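You operate a simulated robot arm through the tools that you are given. There is no shell and no other tool.

The job below is to be done with a simulated two-armed robot. You get a single attempt, and the scene is never put back.

JOB
Slide the white cable's three clips to slot 6 and bring the throttle play back to 3 mm.
Fine: leave the other clips and adjusters as they are.

The check looks at the end state, three seconds after you hand in, the way a careful person would. Anything else that was tipped, shoved, dropped, spilled or broken makes it a failure.

ROBOT AND FRAMES
Two 6-joint arms with two-finger parallel grippers on one trunk that stands fixed in place. Base frame: the origin is at the foot of the trunk, x ahead of it, y to its left, z up. Lengths are in mm, angles in rad, forces in N, time in s.
The left shoulder is at [50, 170, 1262], the right one opposite. Each reaches about 1092 mm from its shoulder. Payload 1.57 kg a hand.
The tool frame of a hand sits at the grasp point between the pads (the TCP): z along the fingers, y along the line on which they close. The tips reach 30 mm beyond it. Largest opening 80 mm; finger width 17, thickness 12; the body of the gripper, 40 by 82 mm, starts 80 mm behind the TCP.
Orientation is told as [roll, pitch, yaw] about the base's x, y, z axes, in that order, counted from this pose: with the fingers straight down and closing along the base's y, the tool's x points along the base's -x, its y along +y and its z along -z.

CONTROLS
- The arms move only by the tool arm_command. It takes "left_deltas", "right_deltas" or both (then of equal length, played together; a hand with none holds still); each is a list of rows, each a list of 3 entries, a list of its own where there are three numbers: the shift along the tool's x, y, z in mm, then the turn, a rotation vector about the tool's x, y, z in rad, then the finger opening in mm, from 0 to 80. In form: [[[dx, dy, dz], [rx, ry, rz], gripper], ...]. A call has 1 to 20 rows; each row is the pose to reach, as a shift and turn from the pose commanded when the call began, along the tool's axes at that moment. A row lasts 0.2 s, in which the tool goes at most 50 mm and 0.15 rad; a call with a longer step from one row to the next is refused whole, and so is a gripper value outside its range. A pose out of reach is approached as far as the arm can. The call stops where the force on the tool passes 90 N (or 10 N more than at its start, if that is more) or the arm is blocked; 0.2 s more then pass. Each finger travels about 45 mm/s and halts on what it meets, pressing with about 26 N; the grip force reading is that of the motor and also rises with nothing between the fingers. The clock runs only during rows and for 0.2 s after the last one: add rows that repeat a pose to give the fingers time. The reply holds the time, the measured pose of the TCP, the force on the tool along the base axes, the opening and the grip force, in the units named above and with some noise, with the torque about the TCP (base axes, N m) and any sound that the robot's microphone picked up.
- Cameras (640 x 400 px; columns grow to the right, rows downward): "scene" is now at [24.2, 37.6, 1817]; the picture's right is [0.44, -0.90, 0.00], its down [-0.76, -0.38, -0.53] and it looks along [0.47, 0.23, -0.85] (base axes); focal length 318 px, centre (320, 200). "left" rides on the left gripper at [72, 7, -122] in its tool frame; the picture's right is [-0.09, 1.00, 0.00], its down [-0.84, -0.08, -0.54] and it looks along [-0.54, -0.05, 0.84] (tool axes); focal length 238 px, centre (320, 200). "right" rides on the right gripper at [72, -7, -122] in its tool frame; the picture's right is [0.09, 1.00, 0.00], its down [-0.84, 0.08, -0.54] and it looks along [-0.54, 0.05, 0.84] (tool axes); focal length 238 px, centre (320, 200). There is no depth. A picture from a camera that has moved, and an enlarged one, comes with that camera's place and axes in the base frame and with its lens. The place of the scene camera against the robot may be out by one fixed shift of up to 12 mm in any direction.
- snapshot(camera): a new picture of that camera. It takes no simulated time.
- move_column(by): slides the trunk up (or, below 0, down) by that many mm; the arms and the scene camera ride with it, the base frame stays. It gives what a move gives, with no picture.
- aim_head(pan, tilt): turns the head with the scene camera to pan (to the left, within 1.501 rad either way) and tilt (down, from -0.506 to 1.204), counted from straight ahead of the robot. It gives what a move gives.
- inspect(camera, box): a new picture of the part [left, top, right, bottom] of that camera's present view, enlarged. It takes no simulated time.
- close_job(): hands the job in; it is judged then, once.

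Nothing tells you positions but the pictures and the camera data. Unless the task says otherwise, let go and move clear before handing in.

The tools are called after "Request:" as name(argument=value, ...) on one line, values as JSON. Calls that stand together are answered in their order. arm_command: Moves the arms, as the interface text tells. Its arguments: {"type":"object","properties":{"left_deltas":{"type":"array","items":{"type":"array"}},"right_deltas":{"type":"array","items":{"type":"array"}}},"required":[]} The other tools are called the same way: move_column (by) slides the trunk up or down; aim_head (pan, tilt) turns the head that bears the scene camera; snapshot (camera) takes a picture; inspect (camera, box) takes an enlarged picture of a part of a camera's view; close_job () hands the job in.

At the start:

```text
clock: 0.0
left_eef_pos: [444.8, 516.7, 1152.5]
left_ee_rot: [0.0, -0.002, -0.001]
left_force: [0.1, 0.0, -0.5]
left_moment: [-0.03, -0.04, -0.02]
left_opening: 80.0
left_grip_force: 0.1
right_eef_pos: [783.6, 42.2, 1152.3]
right_ee_rot: [0.0, 0.001, 0.0]
right_force: [0.4, 0.6, -0.1]
right_moment: [-0.03, -0.04, 0.02]
right_opening: 79.8
right_grip_force: 0.0
trunk travel left (down, up): [-877.0, 93.0]
head pan, tilt: [0.459, 1.014]
```

scene: 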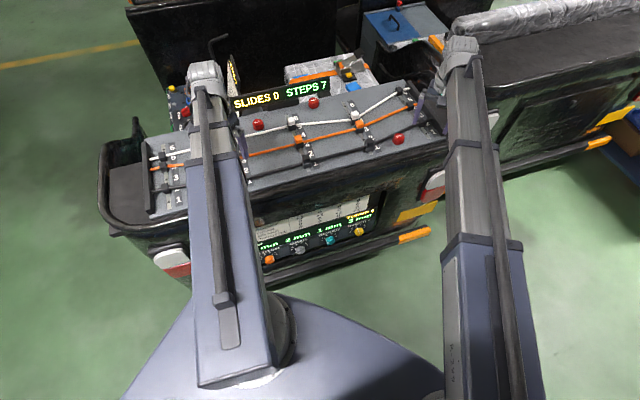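
right: 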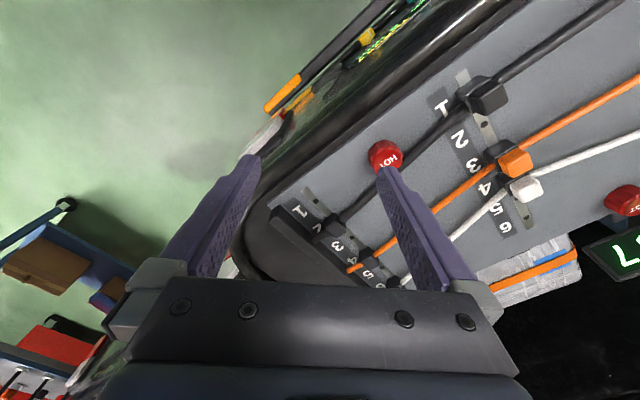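
left: 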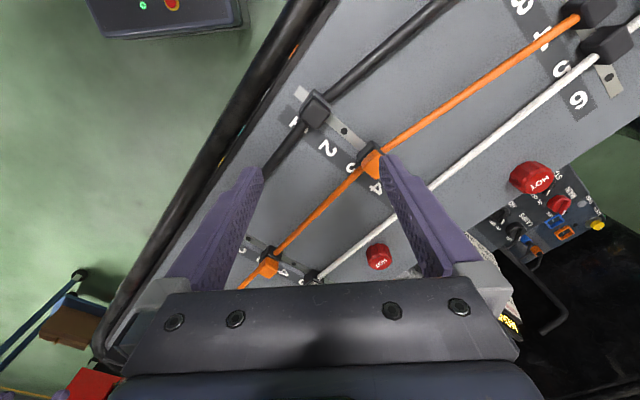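

I see a tilted grey panel with three cables (black, orange, white) held in sliding clips on slotted rails, red "HOT" knobs, a display, and a lower panel with knobs. I'll look closer before moving anything.

Request:
inspect(camera="scene", box=[120, 60, 280, 160])

Request:
inspect(camera="scene", box=[220, 60, 460, 210])

Request:
inspect(camera="scene", box=[240, 180, 400, 280])

Request:
inspect(camera="right", box=[240, 0, 640, 290])

Request:
inspect(camera="left", box=[220, 0, 640, 290])

```text
4.00 times, centred on (200, 110) of scene
camera zoom: at [24.2, 37.6, 1817.0], right [0.44, -0.9, 0.0], down [-0.76, -0.38, -0.53], along [0.47, 0.23, -0.85], focal length 1273 px, centre (800, 560)
```

zoom: 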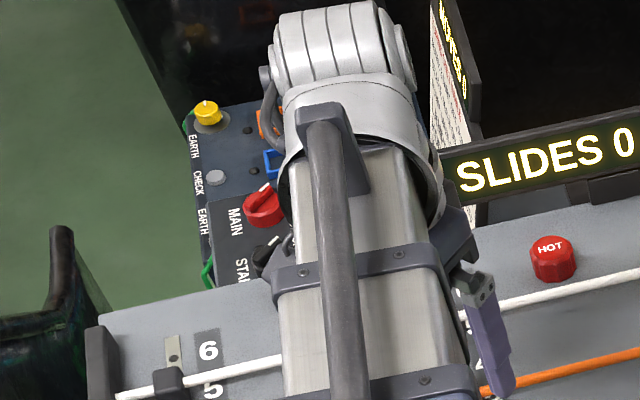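

```text
2.67 times, centred on (340, 135) of scene
camera zoom: at [24.2, 37.6, 1817.0], right [0.44, -0.9, 0.0], down [-0.76, -0.38, -0.53], along [0.47, 0.23, -0.85], focal length 848 px, centre (267, 373)
```

zoom: 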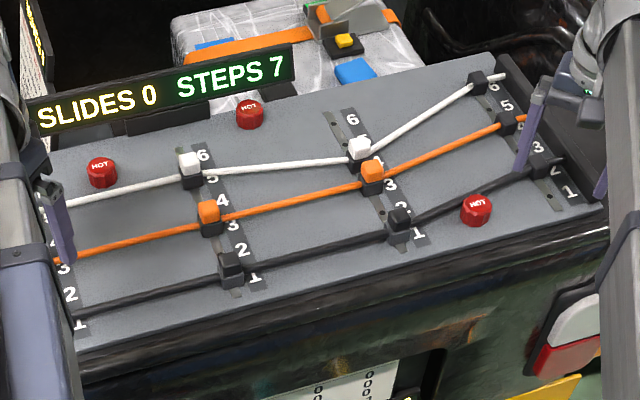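

```text
4.00 times, centred on (320, 230) of scene
camera zoom: at [24.2, 37.6, 1817.0], right [0.44, -0.9, 0.0], down [-0.76, -0.38, -0.53], along [0.47, 0.23, -0.85], focal length 1273 px, centre (320, 80)
```

zoom: 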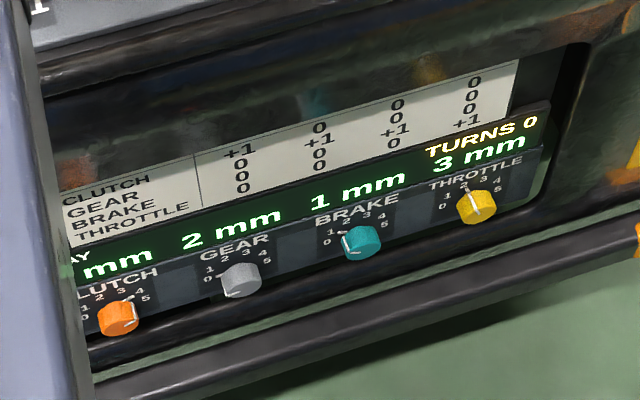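

```text
1.38 times, centred on (440, 145) of right
camera zoom: at [712.1, 35.9, 1274.1], right [-0.09, 1.0, 0.0], down [0.84, 0.08, 0.54], along [0.54, 0.05, -0.84], focal length 329 px, centre (154, 276)
```

zoom: 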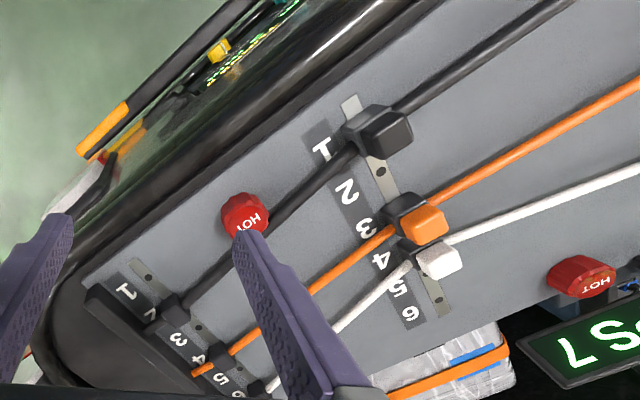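

```text
1.38 times, centred on (430, 145) of left
camera zoom: at [373.0, 522.6, 1273.3], right [0.09, 1.0, 0.0], down [0.84, -0.08, 0.54], along [0.54, -0.05, -0.84], focal length 329 px, centre (168, 276)
```

zoom: 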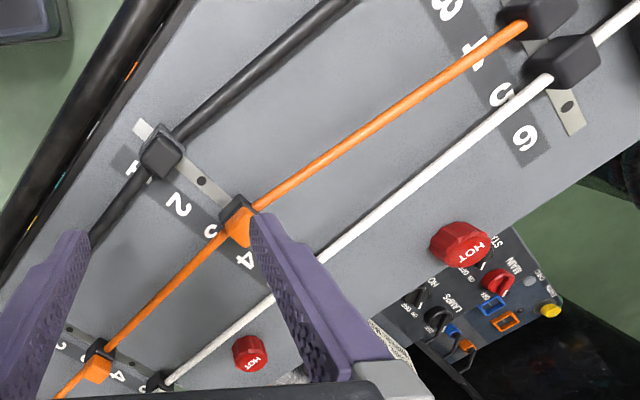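

The display above the cables reads SLIDES 0 / STEPS 7, and the lower box has a table and four knobs, with throttle now at 3 mm. I'll read the rest of the labels before planning.

Request:
inspect(camera="scene", box=[160, 60, 240, 110])

Request:
inspect(camera="scene", box=[340, 0, 500, 100])

Request:
inspect(camera="left", box=[440, 160, 640, 290])

Request:
inspect(camera="left", box=[60, 0, 280, 140])

Request:
inspect(camera="scene", box=[250, 190, 330, 240])

Request:
inspect(camera="scene", box=[320, 180, 400, 230])

```text
8.00 times, centred on (200, 85) of scene
camera zoom: at [24.2, 37.6, 1817.0], right [0.44, -0.9, 0.0], down [-0.76, -0.38, -0.53], along [0.47, 0.23, -0.85], focal length 2545 px, centre (1280, 1120)
```

zoom: 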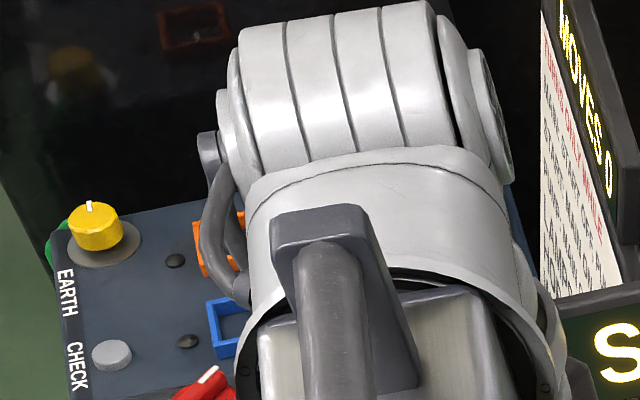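

```text
4.00 times, centred on (420, 50) of scene
camera zoom: at [24.2, 37.6, 1817.0], right [0.44, -0.9, 0.0], down [-0.76, -0.38, -0.53], along [0.47, 0.23, -0.85], focal length 1273 px, centre (-80, 800)
```

zoom: 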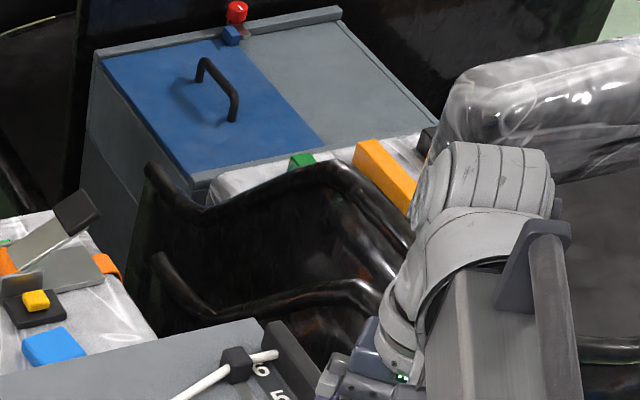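

```text
3.08 times, centred on (540, 225) of left
camera zoom: at [373.0, 522.6, 1273.3], right [0.09, 1.0, 0.0], down [0.84, -0.08, 0.54], along [0.54, -0.05, -0.84], focal length 733 px, centre (-357, 123)
```

zoom: 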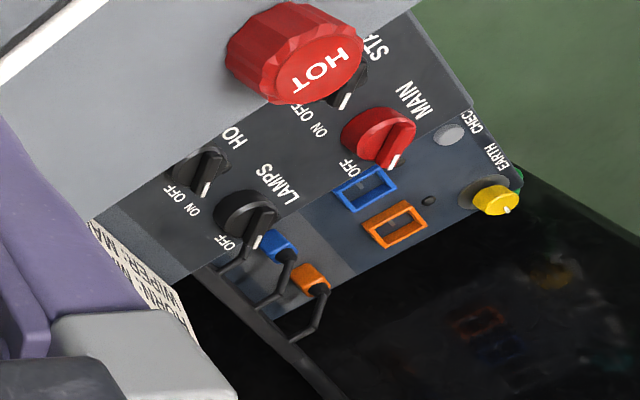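

```text
2.86 times, centred on (170, 70) of left
camera zoom: at [373.0, 522.6, 1273.3], right [0.09, 1.0, 0.0], down [0.84, -0.08, 0.54], along [0.54, -0.05, -0.84], focal length 681 px, centre (749, 571)
```

zoom: 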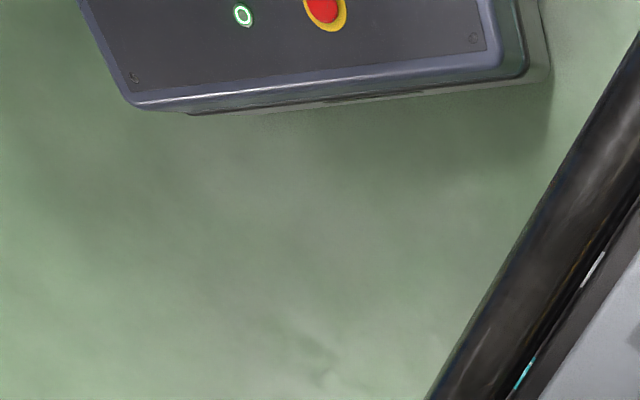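

```text
8.00 times, centred on (290, 215) of scene
camera zoom: at [24.2, 37.6, 1817.0], right [0.44, -0.9, 0.0], down [-0.76, -0.38, -0.53], along [0.47, 0.23, -0.85], focal length 2545 px, centre (560, 80)
```

zoom: 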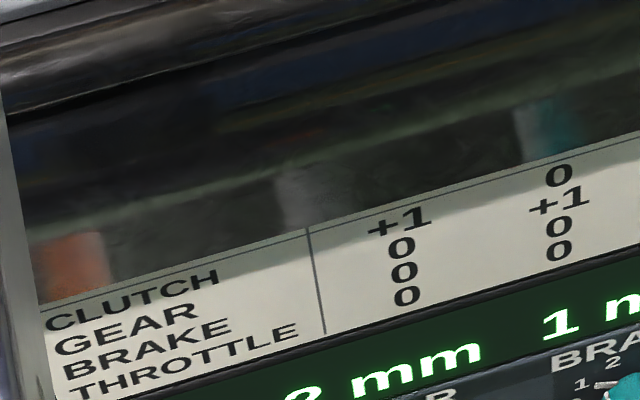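

```text
8.00 times, centred on (360, 205) of scene
camera zoom: at [24.2, 37.6, 1817.0], right [0.44, -0.9, 0.0], down [-0.76, -0.38, -0.53], along [0.47, 0.23, -0.85], focal length 2545 px, centre (0, 160)
```

zoom: 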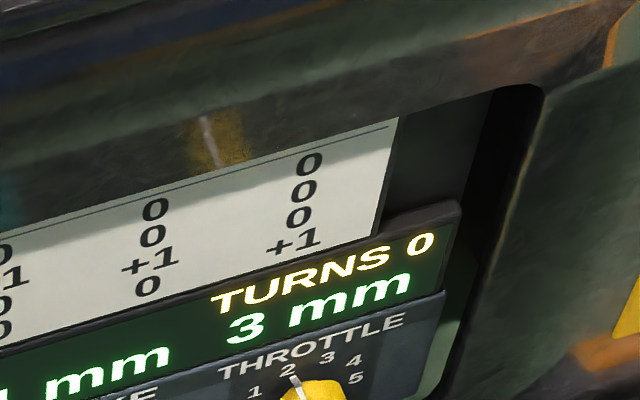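

The panel is a flat surface at about z≈975, turned 45° to the robot. It has five slotted rails, and the three middle ones carry the sliding clips. I'll turn the head to see the other signs and whatever is hidden behind the arms.

Request:
aim_head(pan=0.75, tilt=0.8)

Request:
snapshot(camera="scene")

```text
clock: 0.8
left_eef_pos: [444.6, 516.2, 1152.6]
left_ee_rot: [0.0, 0.001, 0.0]
left_force: [0.3, -0.1, -0.1]
left_moment: [0.0, -0.01, -0.03]
left_opening: 80.0
left_grip_force: 0.2
right_eef_pos: [783.8, 42.0, 1152.8]
right_ee_rot: [0.002, 0.0, 0.0]
right_force: [-0.7, 0.6, -0.7]
right_moment: [0.02, -0.01, -0.02]
right_opening: 79.8
right_grip_force: 0.0
trunk travel left (down, up): [-877.0, 93.0]
head pan, tilt: [0.75, 0.799]
```

```text
taken
camera scene: at [21.5, 62.0, 1833.1], right [0.68, -0.73, 0.0], down [-0.53, -0.49, -0.7], along [0.51, 0.47, -0.72], focal length 318 px, centre (320, 200)
```

scene: 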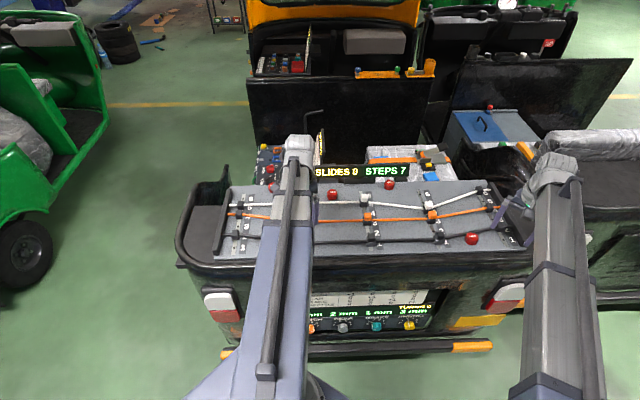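

The left arm hides the middle of the panel, so I'll swing it up and out to the left in free air to get a clear view.

Request:
arm_command(left_deltas=[[[0, 0, -45], [0, 0, 0], 80], [[20, 25, -80], [0, 0, 0], 80], [[45, 55, -100], [0, 0, 0], 80], [[70, 88, -100], [0, 0, 0], 80], [[95, 120, -100], [0, 0, 0], 80], [[120, 152, -100], [0, 0, 0], 80], [[145, 183, -100], [0, 0, 0], 80]])

Request:
snapshot(camera="scene")

Request:
snapshot(camera="left")

```text
clock: 2.4
left_eef_pos: [300.9, 696.3, 1151.8]
left_ee_rot: [0.001, 0.001, 0.002]
left_force: [0.2, 0.3, 0.8]
left_moment: [-0.04, -0.01, 0.0]
left_opening: 80.0
left_grip_force: 0.1
left hand out of reach, approached as far as the arm can: row 1, 2, 3, 4, 5, 6, 7
right_eef_pos: [781.1, 41.4, 1151.5]
right_ee_rot: [-0.002, 0.0, 0.0]
right_force: [0.4, -0.9, -0.1]
right_moment: [0.01, -0.03, -0.02]
right_opening: 80.0
right_grip_force: 0.1
trunk travel left (down, up): [-877.0, 93.0]
head pan, tilt: [0.75, 0.799]
```

```text
taken
camera scene: at [20.8, 62.8, 1833.1], right [0.68, -0.73, 0.0], down [-0.52, -0.49, -0.7], along [0.51, 0.47, -0.72], focal length 318 px, centre (320, 200)
```

scene: 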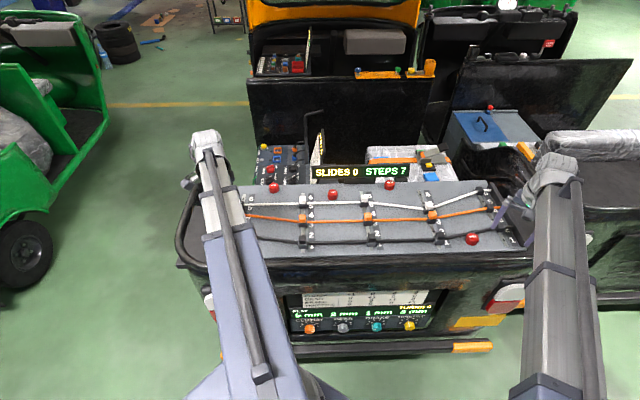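

```text
taken
camera left: at [229.9, 702.8, 1273.1], right [0.09, 1.0, 0.0], down [0.84, -0.08, 0.54], along [0.54, -0.05, -0.84], focal length 238 px, centre (320, 200)
```

left: 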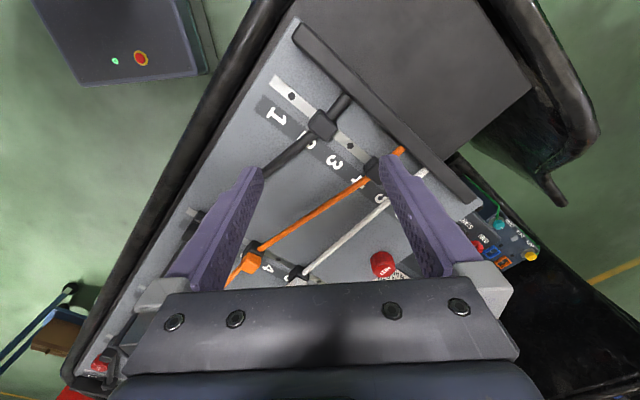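

Request:
inspect(camera="scene", box=[230, 160, 390, 260])

Request:
inspect(camera="scene", box=[370, 160, 530, 260])

Request:
inspect(camera="scene", box=[285, 285, 365, 335])

Request:
inspect(camera="scene", box=[360, 285, 440, 335])

Request:
inspect(camera="scene", box=[245, 120, 345, 182])

Request:
inspect(camera="scene", box=[310, 125, 334, 165])

```text
4.00 times, centred on (310, 210) of scene
camera zoom: at [20.8, 62.8, 1833.1], right [0.68, -0.73, 0.0], down [-0.52, -0.49, -0.7], along [0.51, 0.47, -0.72], focal length 1273 px, centre (360, 160)
```

zoom: 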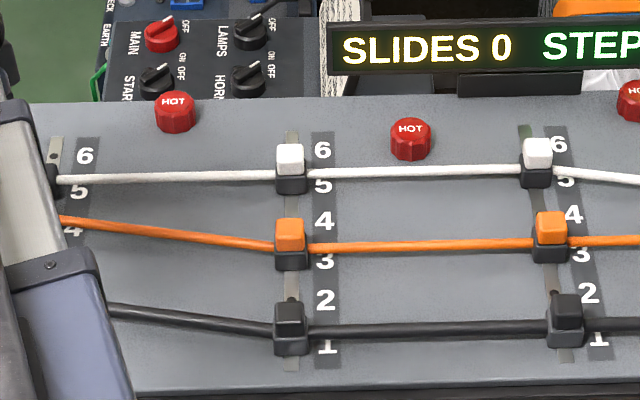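

```text
4.00 times, centred on (450, 210) of scene
camera zoom: at [20.8, 62.8, 1833.1], right [0.68, -0.73, 0.0], down [-0.52, -0.49, -0.7], along [0.51, 0.47, -0.72], focal length 1273 px, centre (-200, 160)
```

zoom: 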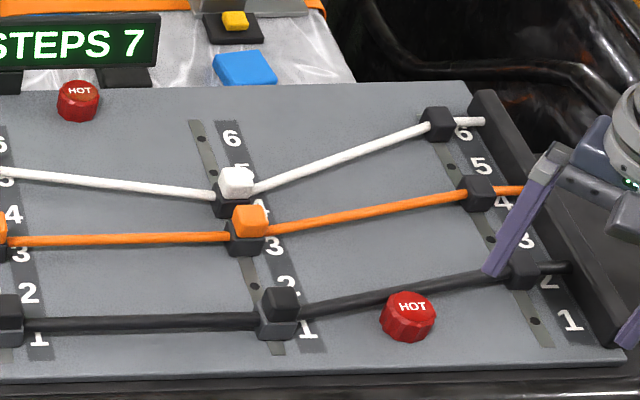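

```text
8.00 times, centred on (325, 310) of scene
camera zoom: at [20.8, 62.8, 1833.1], right [0.68, -0.73, 0.0], down [-0.52, -0.49, -0.7], along [0.51, 0.47, -0.72], focal length 2545 px, centre (280, -680)
```

zoom: 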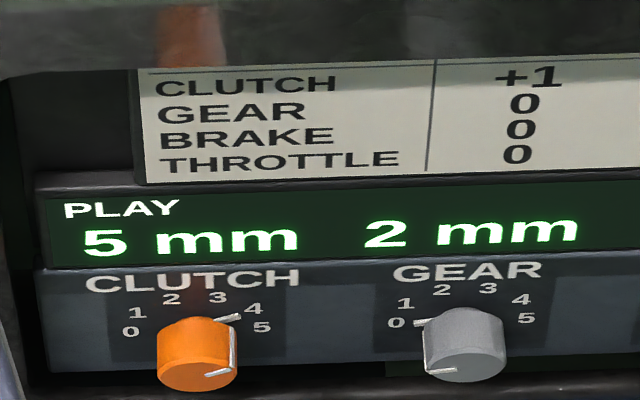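

```text
8.00 times, centred on (400, 310) of scene
camera zoom: at [20.8, 62.8, 1833.1], right [0.68, -0.73, 0.0], down [-0.52, -0.49, -0.7], along [0.51, 0.47, -0.72], focal length 2545 px, centre (-320, -680)
```

zoom: 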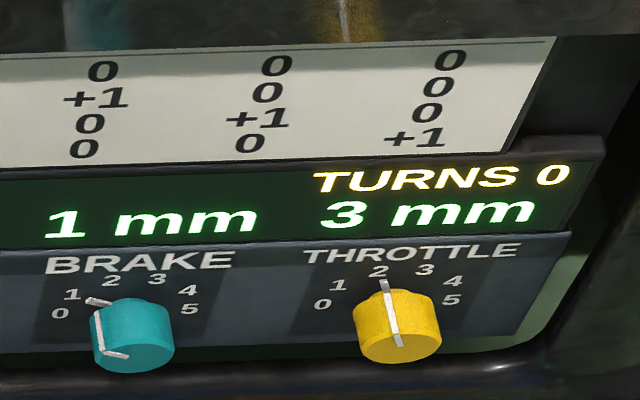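

```text
6.40 times, centred on (295, 151) of scene
camera zoom: at [20.8, 62.8, 1833.1], right [0.68, -0.73, 0.0], down [-0.52, -0.49, -0.7], along [0.51, 0.47, -0.72], focal length 2036 px, centre (480, 514)
```

zoom: 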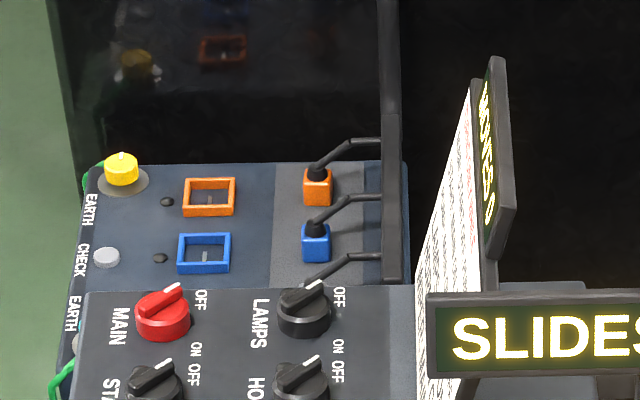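

```text
10.00 times, centred on (322, 145) of scene
camera zoom: at [20.8, 62.8, 1833.1], right [0.68, -0.73, 0.0], down [-0.52, -0.49, -0.7], along [0.51, 0.47, -0.72], focal length 3182 px, centre (300, 750)
```

zoom: 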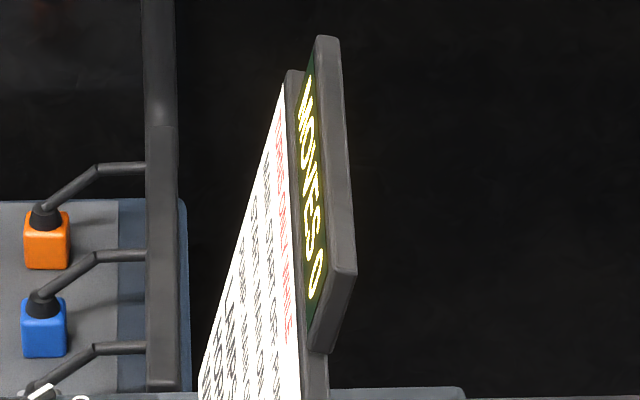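

Reading the rails, white sits at 5, 5, 4 with its ends at 5 and 6. The steps add up to 7, so the STEPS display matches. Next I'll turn the left hand 45° to line up with the panel and look closely at the first white clip from its camera.

Request:
arm_command(left_deltas=[[[-30, -24, 0], [0, 0, -0.13], 80], [[-60, -48, 0], [0, 0, -0.26], 80], [[-90, -72, 0], [0, 0, -0.39], 80], [[-120, -96, 0], [0, 0, -0.52], 80], [[-150, -120, 0], [0, 0, -0.65], 80], [[-172, -137, 0], [0, 0, -0.785], 80]])

Request:
snapshot(camera="left")

Request:
snapshot(camera="scene")

```text
clock: 3.8
left_eef_pos: [472.5, 561.1, 1151.6]
left_ee_rot: [0.001, 0.0, 0.786]
left_force: [0.6, 0.3, 1.2]
left_moment: [0.0, -0.01, 0.0]
left_opening: 80.0
left_grip_force: 0.2
left hand out of reach, approached as far as the arm can: row 3, 4, 5, 6
right_eef_pos: [784.3, 41.5, 1151.2]
right_ee_rot: [0.001, -0.001, -0.001]
right_force: [0.4, -0.4, 0.4]
right_moment: [-0.02, -0.01, 0.0]
right_opening: 80.2
right_grip_force: 0.0
trunk travel left (down, up): [-877.0, 93.0]
head pan, tilt: [0.75, 0.799]
```

```text
taken
camera left: at [417.9, 515.3, 1273.3], right [-0.64, 0.77, 0.0], down [0.65, 0.54, 0.54], along [0.42, 0.35, -0.84], focal length 238 px, centre (320, 200)
```

left: 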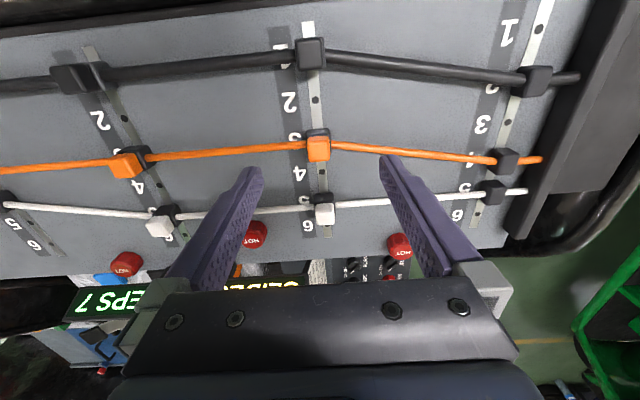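

```text
taken
camera scene: at [21.8, 62.0, 1833.1], right [0.68, -0.73, 0.0], down [-0.52, -0.49, -0.7], along [0.51, 0.48, -0.72], focal length 318 px, centre (320, 200)
```

scene: 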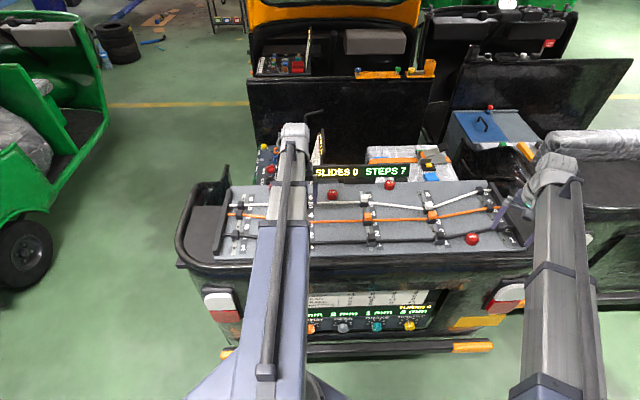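

Request:
inspect(camera="left", box=[240, 130, 400, 250])

Request:
inspect(camera="left", box=[260, 20, 400, 120])

Request:
inspect(camera="left", box=[230, 200, 430, 290])

Request:
inspect(camera="left", box=[60, 130, 240, 290])

```text
3.33 times, centred on (320, 190) of left
camera zoom: at [417.9, 515.3, 1273.3], right [-0.64, 0.77, 0.0], down [0.65, 0.54, 0.54], along [0.42, 0.35, -0.84], focal length 794 px, centre (320, 233)
```

zoom: 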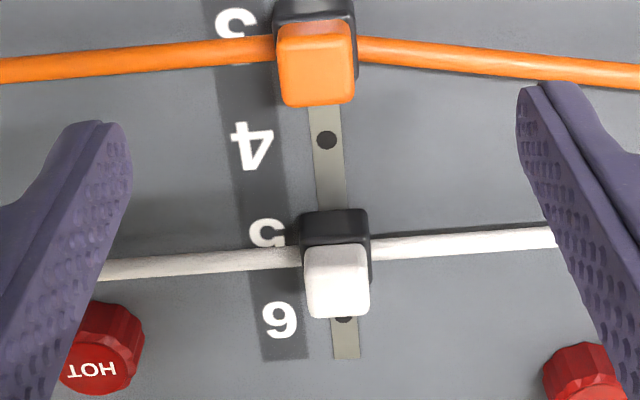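

```text
4.00 times, centred on (330, 70) of left
camera zoom: at [417.9, 515.3, 1273.3], right [-0.64, 0.77, 0.0], down [0.65, 0.54, 0.54], along [0.42, 0.35, -0.84], focal length 953 px, centre (280, 720)
```

zoom: 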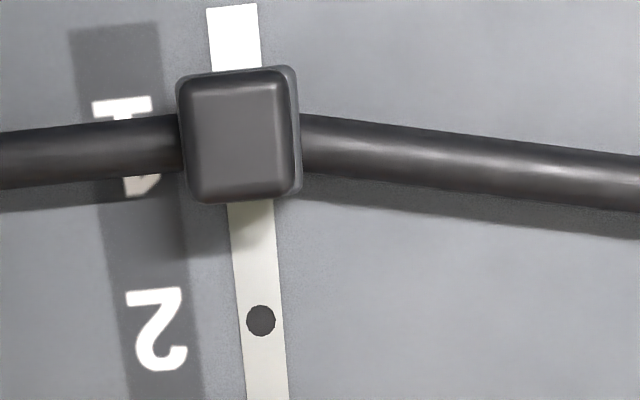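

```text
3.20 times, centred on (330, 245) of left
camera zoom: at [417.9, 515.3, 1273.3], right [-0.64, 0.77, 0.0], down [0.65, 0.54, 0.54], along [0.42, 0.35, -0.84], focal length 763 px, centre (288, 56)
```

zoom: 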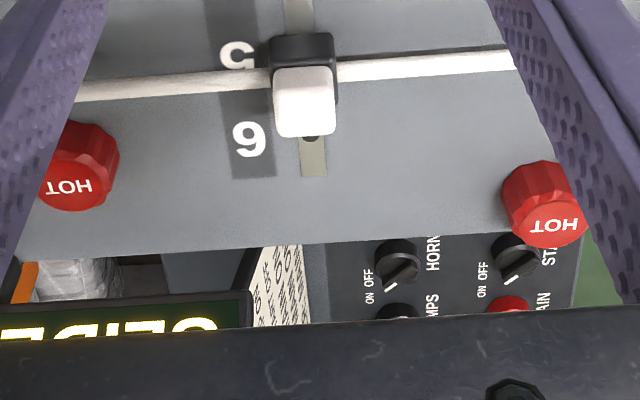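

```text
2.50 times, centred on (150, 210) of left
camera zoom: at [417.9, 515.3, 1273.3], right [-0.64, 0.77, 0.0], down [0.65, 0.54, 0.54], along [0.42, 0.35, -0.84], focal length 596 px, centre (745, 175)
```

zoom: 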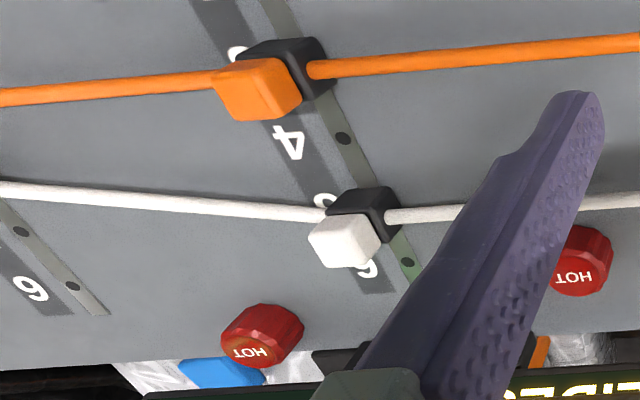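

The rails have a slot pitch of about 47 mm, and each clip has a grip cap roughly 31 mm above the panel. The red HOT posts sit very near the slot‑6 line, so I'll take a second view from between rails A and B to triangulate heights and see how the cable would run.

Request:
arm_command(left_deltas=[[[0, -40, 0], [0, 0, 0], 80], [[0, -80, 0], [0, 0, 0], 80], [[0, -115, 0], [0, 0, 0], 80]])

Request:
snapshot(camera="left")

Request:
inspect(camera="left", box=[200, 140, 460, 290])

```text
clock: 4.6
left_eef_pos: [553.9, 481.3, 1152.1]
left_ee_rot: [0.001, -0.001, 0.784]
left_force: [0.6, -0.4, 0.6]
left_moment: [-0.01, 0.02, 0.0]
left_opening: 80.1
left_grip_force: 0.2
right_eef_pos: [783.6, 41.6, 1152.1]
right_ee_rot: [0.0, -0.001, 0.0]
right_force: [-0.3, 0.0, 0.2]
right_moment: [0.03, -0.01, 0.02]
right_opening: 79.8
right_grip_force: 0.0
trunk travel left (down, up): [-877.0, 93.0]
head pan, tilt: [0.75, 0.799]
```

```text
taken
camera left: at [499.7, 434.7, 1273.3], right [-0.64, 0.77, 0.0], down [0.65, 0.54, 0.54], along [0.42, 0.35, -0.84], focal length 238 px, centre (320, 200)
```

left: 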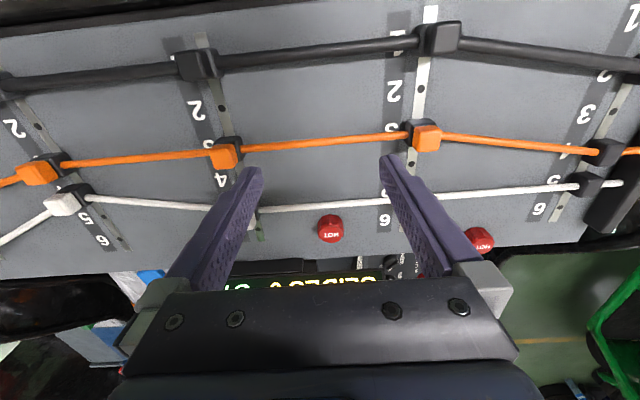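

```text
2.46 times, centred on (330, 215) of left
camera zoom: at [499.7, 434.7, 1273.3], right [-0.64, 0.77, 0.0], down [0.65, 0.54, 0.54], along [0.42, 0.35, -0.84], focal length 587 px, centre (295, 163)
```

zoom: 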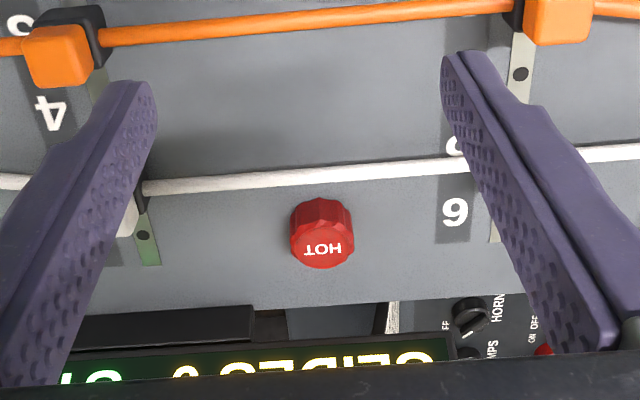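

Triangulating, I put the panel at z≈992, cap tops at about 1027, the cable at about 1005, slot 6 at ≈885 mm along the rail direction and slot 5 at ≈840. Next I move over white clip A at height and check the alignment.

Request:
arm_command(left_deltas=[[[-30, 30, 0], [0, 0, 0], 60], [[-60, 60, 0], [0, 0, 0], 60], [[-90, 90, 0], [0, 0, 0], 60], [[-108.5, 110, 0], [0, 0, 0], 60]])

Request:
snapshot(camera="left")

Request:
inspect(camera="left", box=[240, 80, 400, 200])

```text
clock: 5.6
left_eef_pos: [553.5, 637.8, 1151.2]
left_ee_rot: [-0.002, 0.0, 0.786]
left_force: [-0.1, -0.3, 0.1]
left_moment: [-0.01, 0.03, 0.04]
left_opening: 59.9
left_grip_force: 0.0
right_eef_pos: [782.8, 41.2, 1152.2]
right_ee_rot: [0.001, 0.001, -0.002]
right_force: [0.3, 0.7, 0.7]
right_moment: [0.02, -0.02, -0.02]
right_opening: 80.0
right_grip_force: 0.0
trunk travel left (down, up): [-877.0, 93.0]
head pan, tilt: [0.75, 0.799]
```

```text
taken
camera left: at [498.9, 590.1, 1273.2], right [-0.64, 0.77, 0.0], down [0.65, 0.54, 0.54], along [0.42, 0.35, -0.84], focal length 238 px, centre (320, 200)
```

left: 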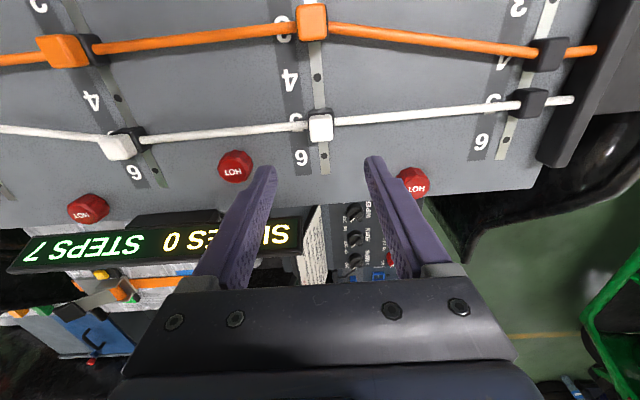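

```text
3.33 times, centred on (320, 140) of left
camera zoom: at [498.9, 590.1, 1273.2], right [-0.64, 0.77, 0.0], down [0.65, 0.54, 0.54], along [0.42, 0.35, -0.84], focal length 794 px, centre (320, 400)
```

zoom: 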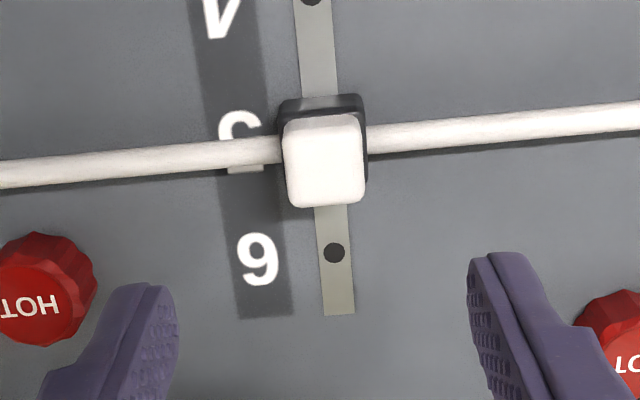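

The cap sits right at the predicted grasp spot: top z≈1030, cable at about 1008. I'll descend until the fingertips are just above the cable, then check.

Request:
arm_command(left_deltas=[[[0, 0, 30], [0, 0, 0], 55], [[0, 0, 60], [0, 0, 0], 55], [[0, 0, 85], [0, 0, 0], 55], [[0, 0, 100], [0, 0, 0], 55], [[0, 0, 105], [0, 0, 0], 55], [[0, 0, 105], [0, 0, 0], 55]])

Request:
snapshot(camera="left")

Request:
inspect(camera="left", box=[220, 100, 420, 240])

```text
clock: 7.0
left_eef_pos: [550.8, 633.1, 1152.2]
left_ee_rot: [0.0, -0.001, 0.786]
left_force: [-0.1, 0.1, -0.2]
left_moment: [0.01, 0.0, -0.03]
left_opening: 55.2
left_grip_force: 0.1
left hand out of reach, approached as far as the arm can: row 1, 2, 3, 4, 5, 6
right_eef_pos: [783.6, 42.1, 1150.6]
right_ee_rot: [0.001, 0.001, 0.0]
right_force: [0.6, -1.0, -0.7]
right_moment: [0.04, 0.0, 0.01]
right_opening: 80.1
right_grip_force: 0.0
trunk travel left (down, up): [-877.0, 93.0]
head pan, tilt: [0.75, 0.799]
```

```text
taken
camera left: at [494.6, 585.7, 1273.3], right [-0.64, 0.77, 0.0], down [0.65, 0.54, 0.54], along [0.42, 0.35, -0.84], focal length 238 px, centre (320, 200)
```

left: 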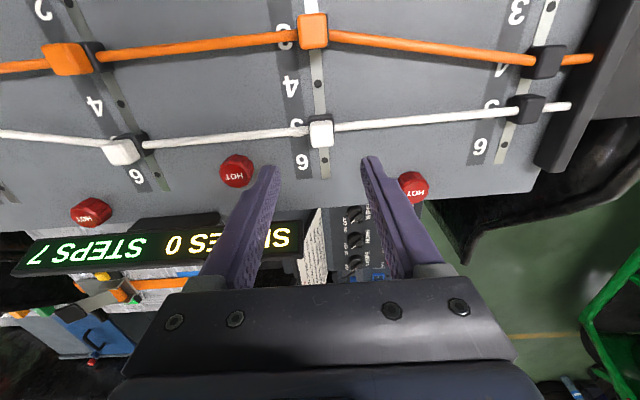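

```text
2.86 times, centred on (320, 170) of left
camera zoom: at [494.6, 585.7, 1273.3], right [-0.64, 0.77, 0.0], down [0.65, 0.54, 0.54], along [0.42, 0.35, -0.84], focal length 681 px, centre (320, 286)
```

zoom: 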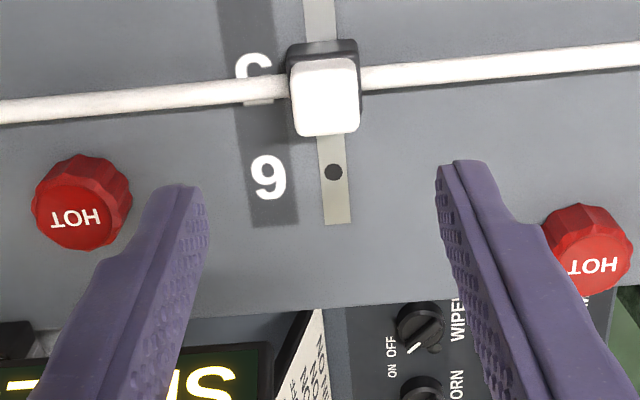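

The reply says out of reach, and z stayed at 1152. It seems the arms only travel horizontally, so height has to come from the trunk column. Before lowering anything I'll pull the right hand well back from the vehicle so it goes down in free air.

Request:
arm_command(right_deltas=[[[32, -28, 0], [0, 0, 0], 80], [[64, -56, 0], [0, 0, 0], 80], [[96, -84, 0], [0, 0, 0], 80], [[128, -112, 0], [0, 0, 0], 80], [[160, -140, 0], [0, 0, 0], 80], [[192, -168, 0], [0, 0, 0], 80], [[224, -196, 0], [0, 0, 0], 80], [[256, -224, 0], [0, 0, 0], 80], [[288, -252, 0], [0, 0, 0], 80], [[320, -280, 0], [0, 0, 0], 80], [[352, -308, 0], [0, 0, 0], 80]])

Request:
snapshot(camera="right")

Request:
snapshot(camera="scene")

```text
clock: 9.4
left_eef_pos: [548.7, 631.4, 1152.0]
left_ee_rot: [-0.001, -0.001, 0.785]
left_force: [0.5, -0.6, -0.9]
left_moment: [-0.03, 0.01, -0.03]
left_opening: 55.2
left_grip_force: 0.1
right_eef_pos: [444.8, -270.8, 1151.4]
right_ee_rot: [0.002, 0.004, 0.002]
right_force: [-0.4, -0.3, 0.2]
right_moment: [0.01, 0.04, 0.02]
right_opening: 80.0
right_grip_force: 0.1
right hand out of reach, approached as far as the arm can: row 11
trunk travel left (down, up): [-877.0, 93.0]
head pan, tilt: [0.75, 0.799]
```

```text
taken
camera right: at [374.1, -275.7, 1274.2], right [-0.09, 1.0, 0.0], down [0.84, 0.08, 0.54], along [0.54, 0.05, -0.84], focal length 238 px, centre (320, 200)
```

right: 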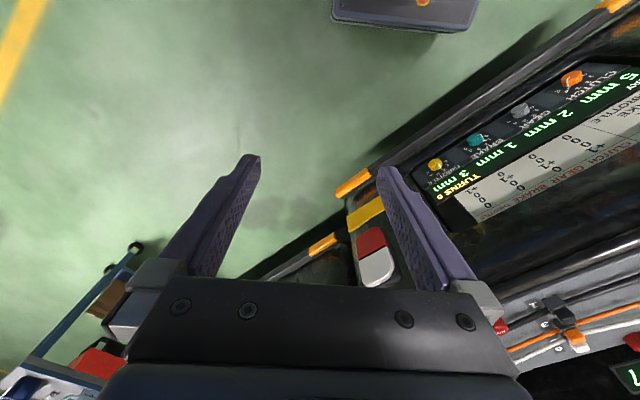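

```text
taken
camera scene: at [21.5, 61.4, 1833.1], right [0.68, -0.73, 0.0], down [-0.52, -0.49, -0.7], along [0.51, 0.48, -0.72], focal length 318 px, centre (320, 200)
```

scene: 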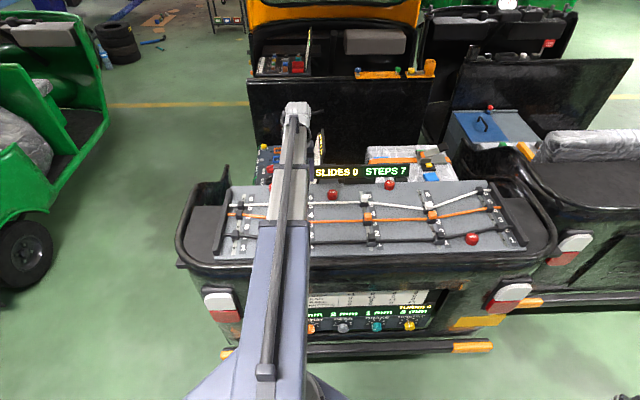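

The right camera now sees the lower box with its full table. I'll read the header while it's in view.

Request:
inspect(camera="right", box=[400, 60, 640, 220])

Request:
inspect(camera="right", box=[410, 130, 530, 220])

Request:
inspect(camera="right", box=[520, 60, 640, 180])

```text
2.50 times, centred on (520, 140) of right
camera zoom: at [374.1, -275.7, 1274.2], right [-0.09, 1.0, 0.0], down [0.84, 0.08, 0.54], along [0.54, 0.05, -0.84], focal length 596 px, centre (-180, 350)
```

zoom: 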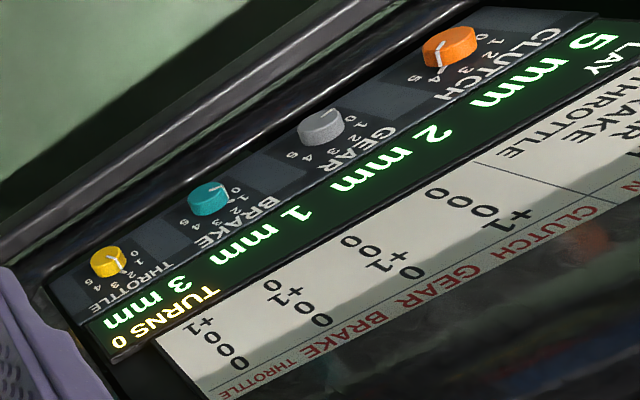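

```text
4.44 times, centred on (470, 175) of right
camera zoom: at [374.1, -275.7, 1274.2], right [-0.09, 1.0, 0.0], down [0.84, 0.08, 0.54], along [0.54, 0.05, -0.84], focal length 1059 px, centre (-347, 311)
```

zoom: 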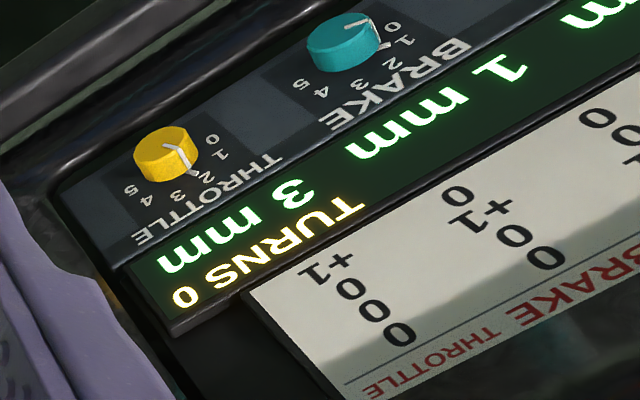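

```text
3.33 times, centred on (580, 120) of right
camera zoom: at [374.1, -275.7, 1274.2], right [-0.09, 1.0, 0.0], down [0.84, 0.08, 0.54], along [0.54, 0.05, -0.84], focal length 794 px, centre (-547, 467)
```

zoom: 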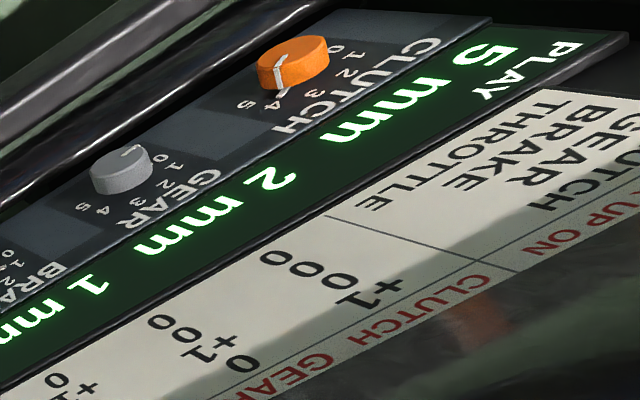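

The table is simple: each knob's "1 up" changes only its own play by +1. I locate the throttle knob at about (688, 165, 493). Now I'll re-centre the left hand over clip A and lower the column in stages.

Request:
arm_command(left_deltas=[[[-5.9, 0.6, 0], [0, 0, 0], 55], [[-5.9, 0.6, 0], [0, 0, 0], 55]])

Request:
move_column(by=-60)

Request:
snapshot(camera="left")

Request:
snapshot(camera="scene")

```text
clock: 10.0
left_eef_pos: [552.8, 636.3, 1150.9]
left_ee_rot: [0.0, 0.0, 0.785]
left_force: [-0.1, 0.4, 0.1]
left_moment: [0.0, 0.01, -0.01]
left_opening: 54.9
left_grip_force: 0.0
right_eef_pos: [446.0, -268.9, 1151.7]
right_ee_rot: [0.001, 0.002, 0.0]
right_force: [-0.2, -0.4, 0.4]
right_moment: [0.0, 0.02, 0.02]
right_opening: 80.1
right_grip_force: 0.1
trunk travel left (down, up): [-877.0, 93.0]
head pan, tilt: [0.75, 0.799]
```

```text
clock: 11.0
left_eef_pos: [552.7, 636.2, 1091.6]
left_ee_rot: [0.001, 0.0, 0.786]
left_force: [-0.1, 0.4, -0.5]
left_moment: [0.02, 0.0, 0.02]
left_opening: 54.9
left_grip_force: 0.1
right_eef_pos: [446.0, -268.5, 1092.5]
right_ee_rot: [-0.001, 0.001, -0.001]
right_force: [0.1, 1.5, -0.2]
right_moment: [-0.02, 0.01, 0.0]
right_opening: 79.8
right_grip_force: 0.0
trunk travel left (down, up): [-817.0, 153.0]
head pan, tilt: [0.75, 0.799]
```

```text
taken
camera left: at [498.4, 590.1, 1213.4], right [-0.64, 0.77, 0.0], down [0.65, 0.54, 0.54], along [0.42, 0.35, -0.84], focal length 238 px, centre (320, 200)
```

left: 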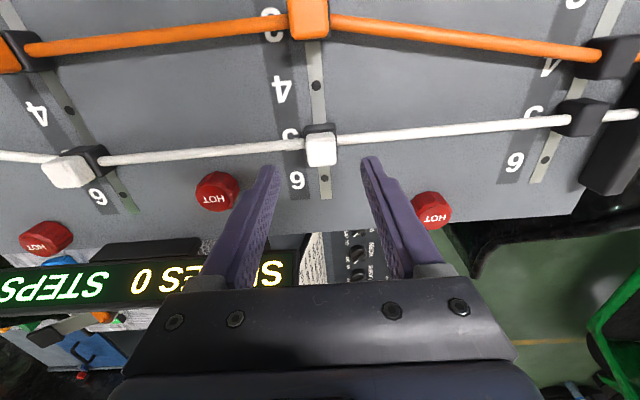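

```text
taken
camera scene: at [21.3, 62.0, 1773.1], right [0.68, -0.73, 0.0], down [-0.52, -0.49, -0.7], along [0.51, 0.48, -0.72], focal length 318 px, centre (320, 200)
```

scene: 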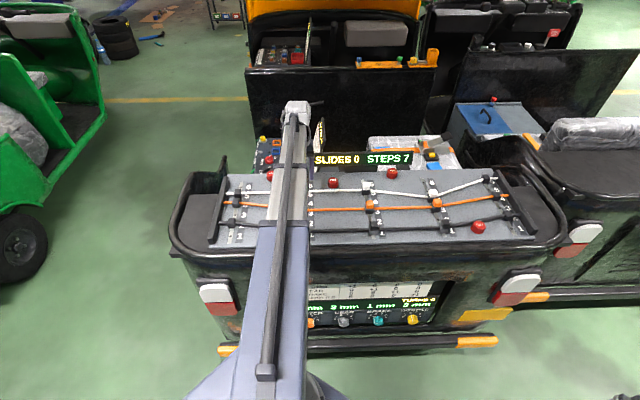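

Request:
move_column(by=-30)

Request:
snapshot(camera="left")

Request:
inspect(camera="left", box=[220, 110, 420, 250])

```text
clock: 11.7
left_eef_pos: [553.6, 637.5, 1061.0]
left_ee_rot: [-0.001, 0.001, 0.785]
left_force: [0.3, -0.4, -0.1]
left_moment: [0.01, 0.01, -0.03]
left_opening: 55.1
left_grip_force: 0.0
right_eef_pos: [445.9, -268.8, 1062.8]
right_ee_rot: [-0.001, 0.004, 0.0]
right_force: [0.4, 0.5, 0.6]
right_moment: [-0.02, 0.03, -0.01]
right_opening: 80.0
right_grip_force: 0.0
trunk travel left (down, up): [-787.0, 183.0]
head pan, tilt: [0.75, 0.799]
```

```text
taken
camera left: at [498.5, 590.1, 1183.4], right [-0.64, 0.77, 0.0], down [0.65, 0.54, 0.54], along [0.42, 0.35, -0.84], focal length 238 px, centre (320, 200)
```

left: 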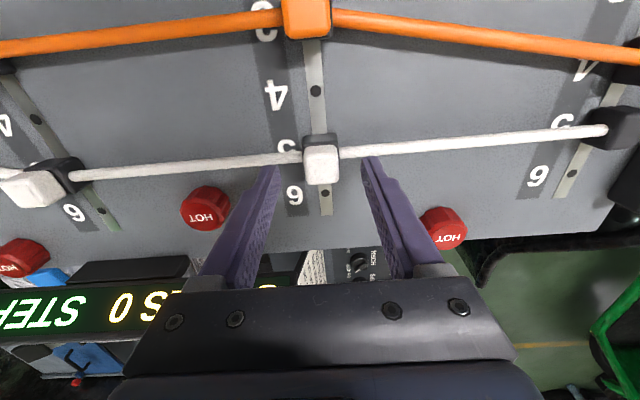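

```text
2.86 times, centred on (320, 180) of left
camera zoom: at [498.5, 590.1, 1183.4], right [-0.64, 0.77, 0.0], down [0.65, 0.54, 0.54], along [0.42, 0.35, -0.84], focal length 681 px, centre (320, 257)
```

zoom: 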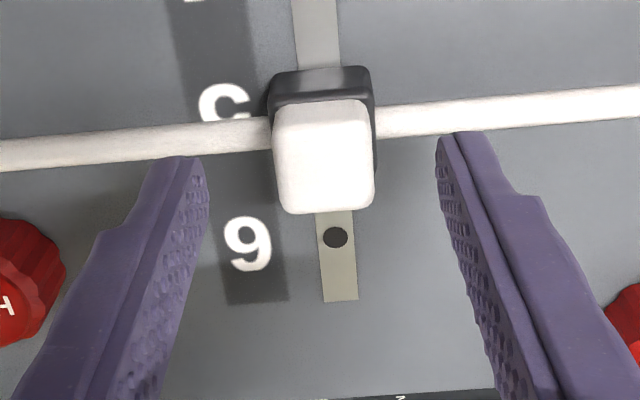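

Request:
move_column(by=-15)

Request:
inspect(camera="left", box=[220, 110, 420, 250])

```text
clock: 12.4
left_eef_pos: [553.7, 636.1, 1046.8]
left_ee_rot: [-0.001, -0.001, 0.785]
left_force: [-0.6, -0.5, 0.0]
left_moment: [0.01, -0.01, 0.0]
left_opening: 55.1
left_grip_force: 0.1
right_eef_pos: [444.8, -267.8, 1046.7]
right_ee_rot: [-0.001, 0.003, 0.0]
right_force: [-0.6, 0.8, -0.7]
right_moment: [0.01, 0.02, 0.02]
right_opening: 79.9
right_grip_force: 0.1
trunk travel left (down, up): [-772.0, 198.0]
head pan, tilt: [0.75, 0.799]
```

```text
2.86 times, centred on (320, 180) of left
camera zoom: at [498.5, 590.1, 1168.4], right [-0.64, 0.77, 0.0], down [0.65, 0.54, 0.54], along [0.42, 0.35, -0.84], focal length 681 px, centre (320, 257)
```

zoom: 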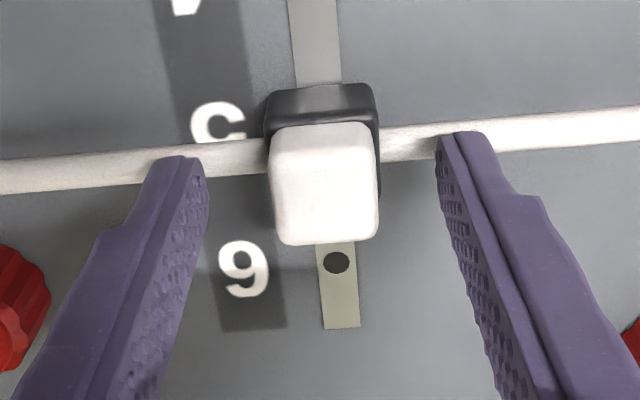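

The fingertips straddle the cap just above the cable, so I'll close on the cap.

Request:
arm_command(left_deltas=[[[0, 0, 0], [0, 0, 0], 40], [[0, 0, 0], [0, 0, 0], 22], [[0, 0, 0], [0, 0, 0], 18], [[0, 0, 0], [0, 0, 0], 18]])

Request:
inspect(camera="left", box=[220, 110, 420, 250])

```text
clock: 13.4
left_eef_pos: [552.4, 637.6, 1047.4]
left_ee_rot: [0.0, 0.0, 0.784]
left_force: [-2.9, 3.5, 1.3]
left_moment: [0.05, 0.06, -0.02]
left_opening: 23.8
left_grip_force: 28.3
right_eef_pos: [445.1, -268.1, 1048.0]
right_ee_rot: [-0.002, 0.001, 0.001]
right_force: [0.9, -0.1, -0.3]
right_moment: [0.02, -0.03, 0.01]
right_opening: 79.9
right_grip_force: 0.1
trunk travel left (down, up): [-772.0, 198.0]
head pan, tilt: [0.75, 0.799]
```

```text
2.86 times, centred on (320, 180) of left
camera zoom: at [497.8, 590.8, 1168.3], right [-0.64, 0.77, 0.0], down [0.65, 0.54, 0.54], along [0.42, 0.35, -0.84], focal length 681 px, centre (320, 257)
```

zoom: 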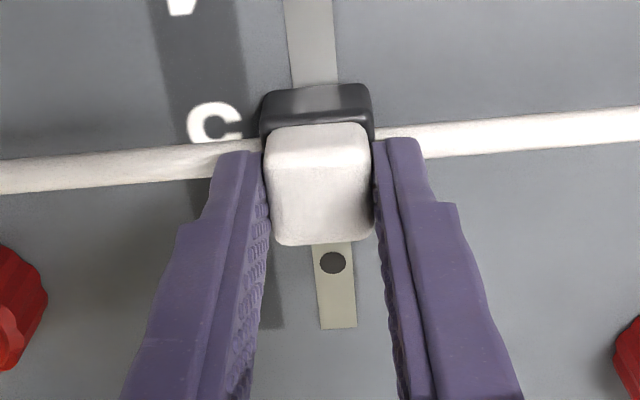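

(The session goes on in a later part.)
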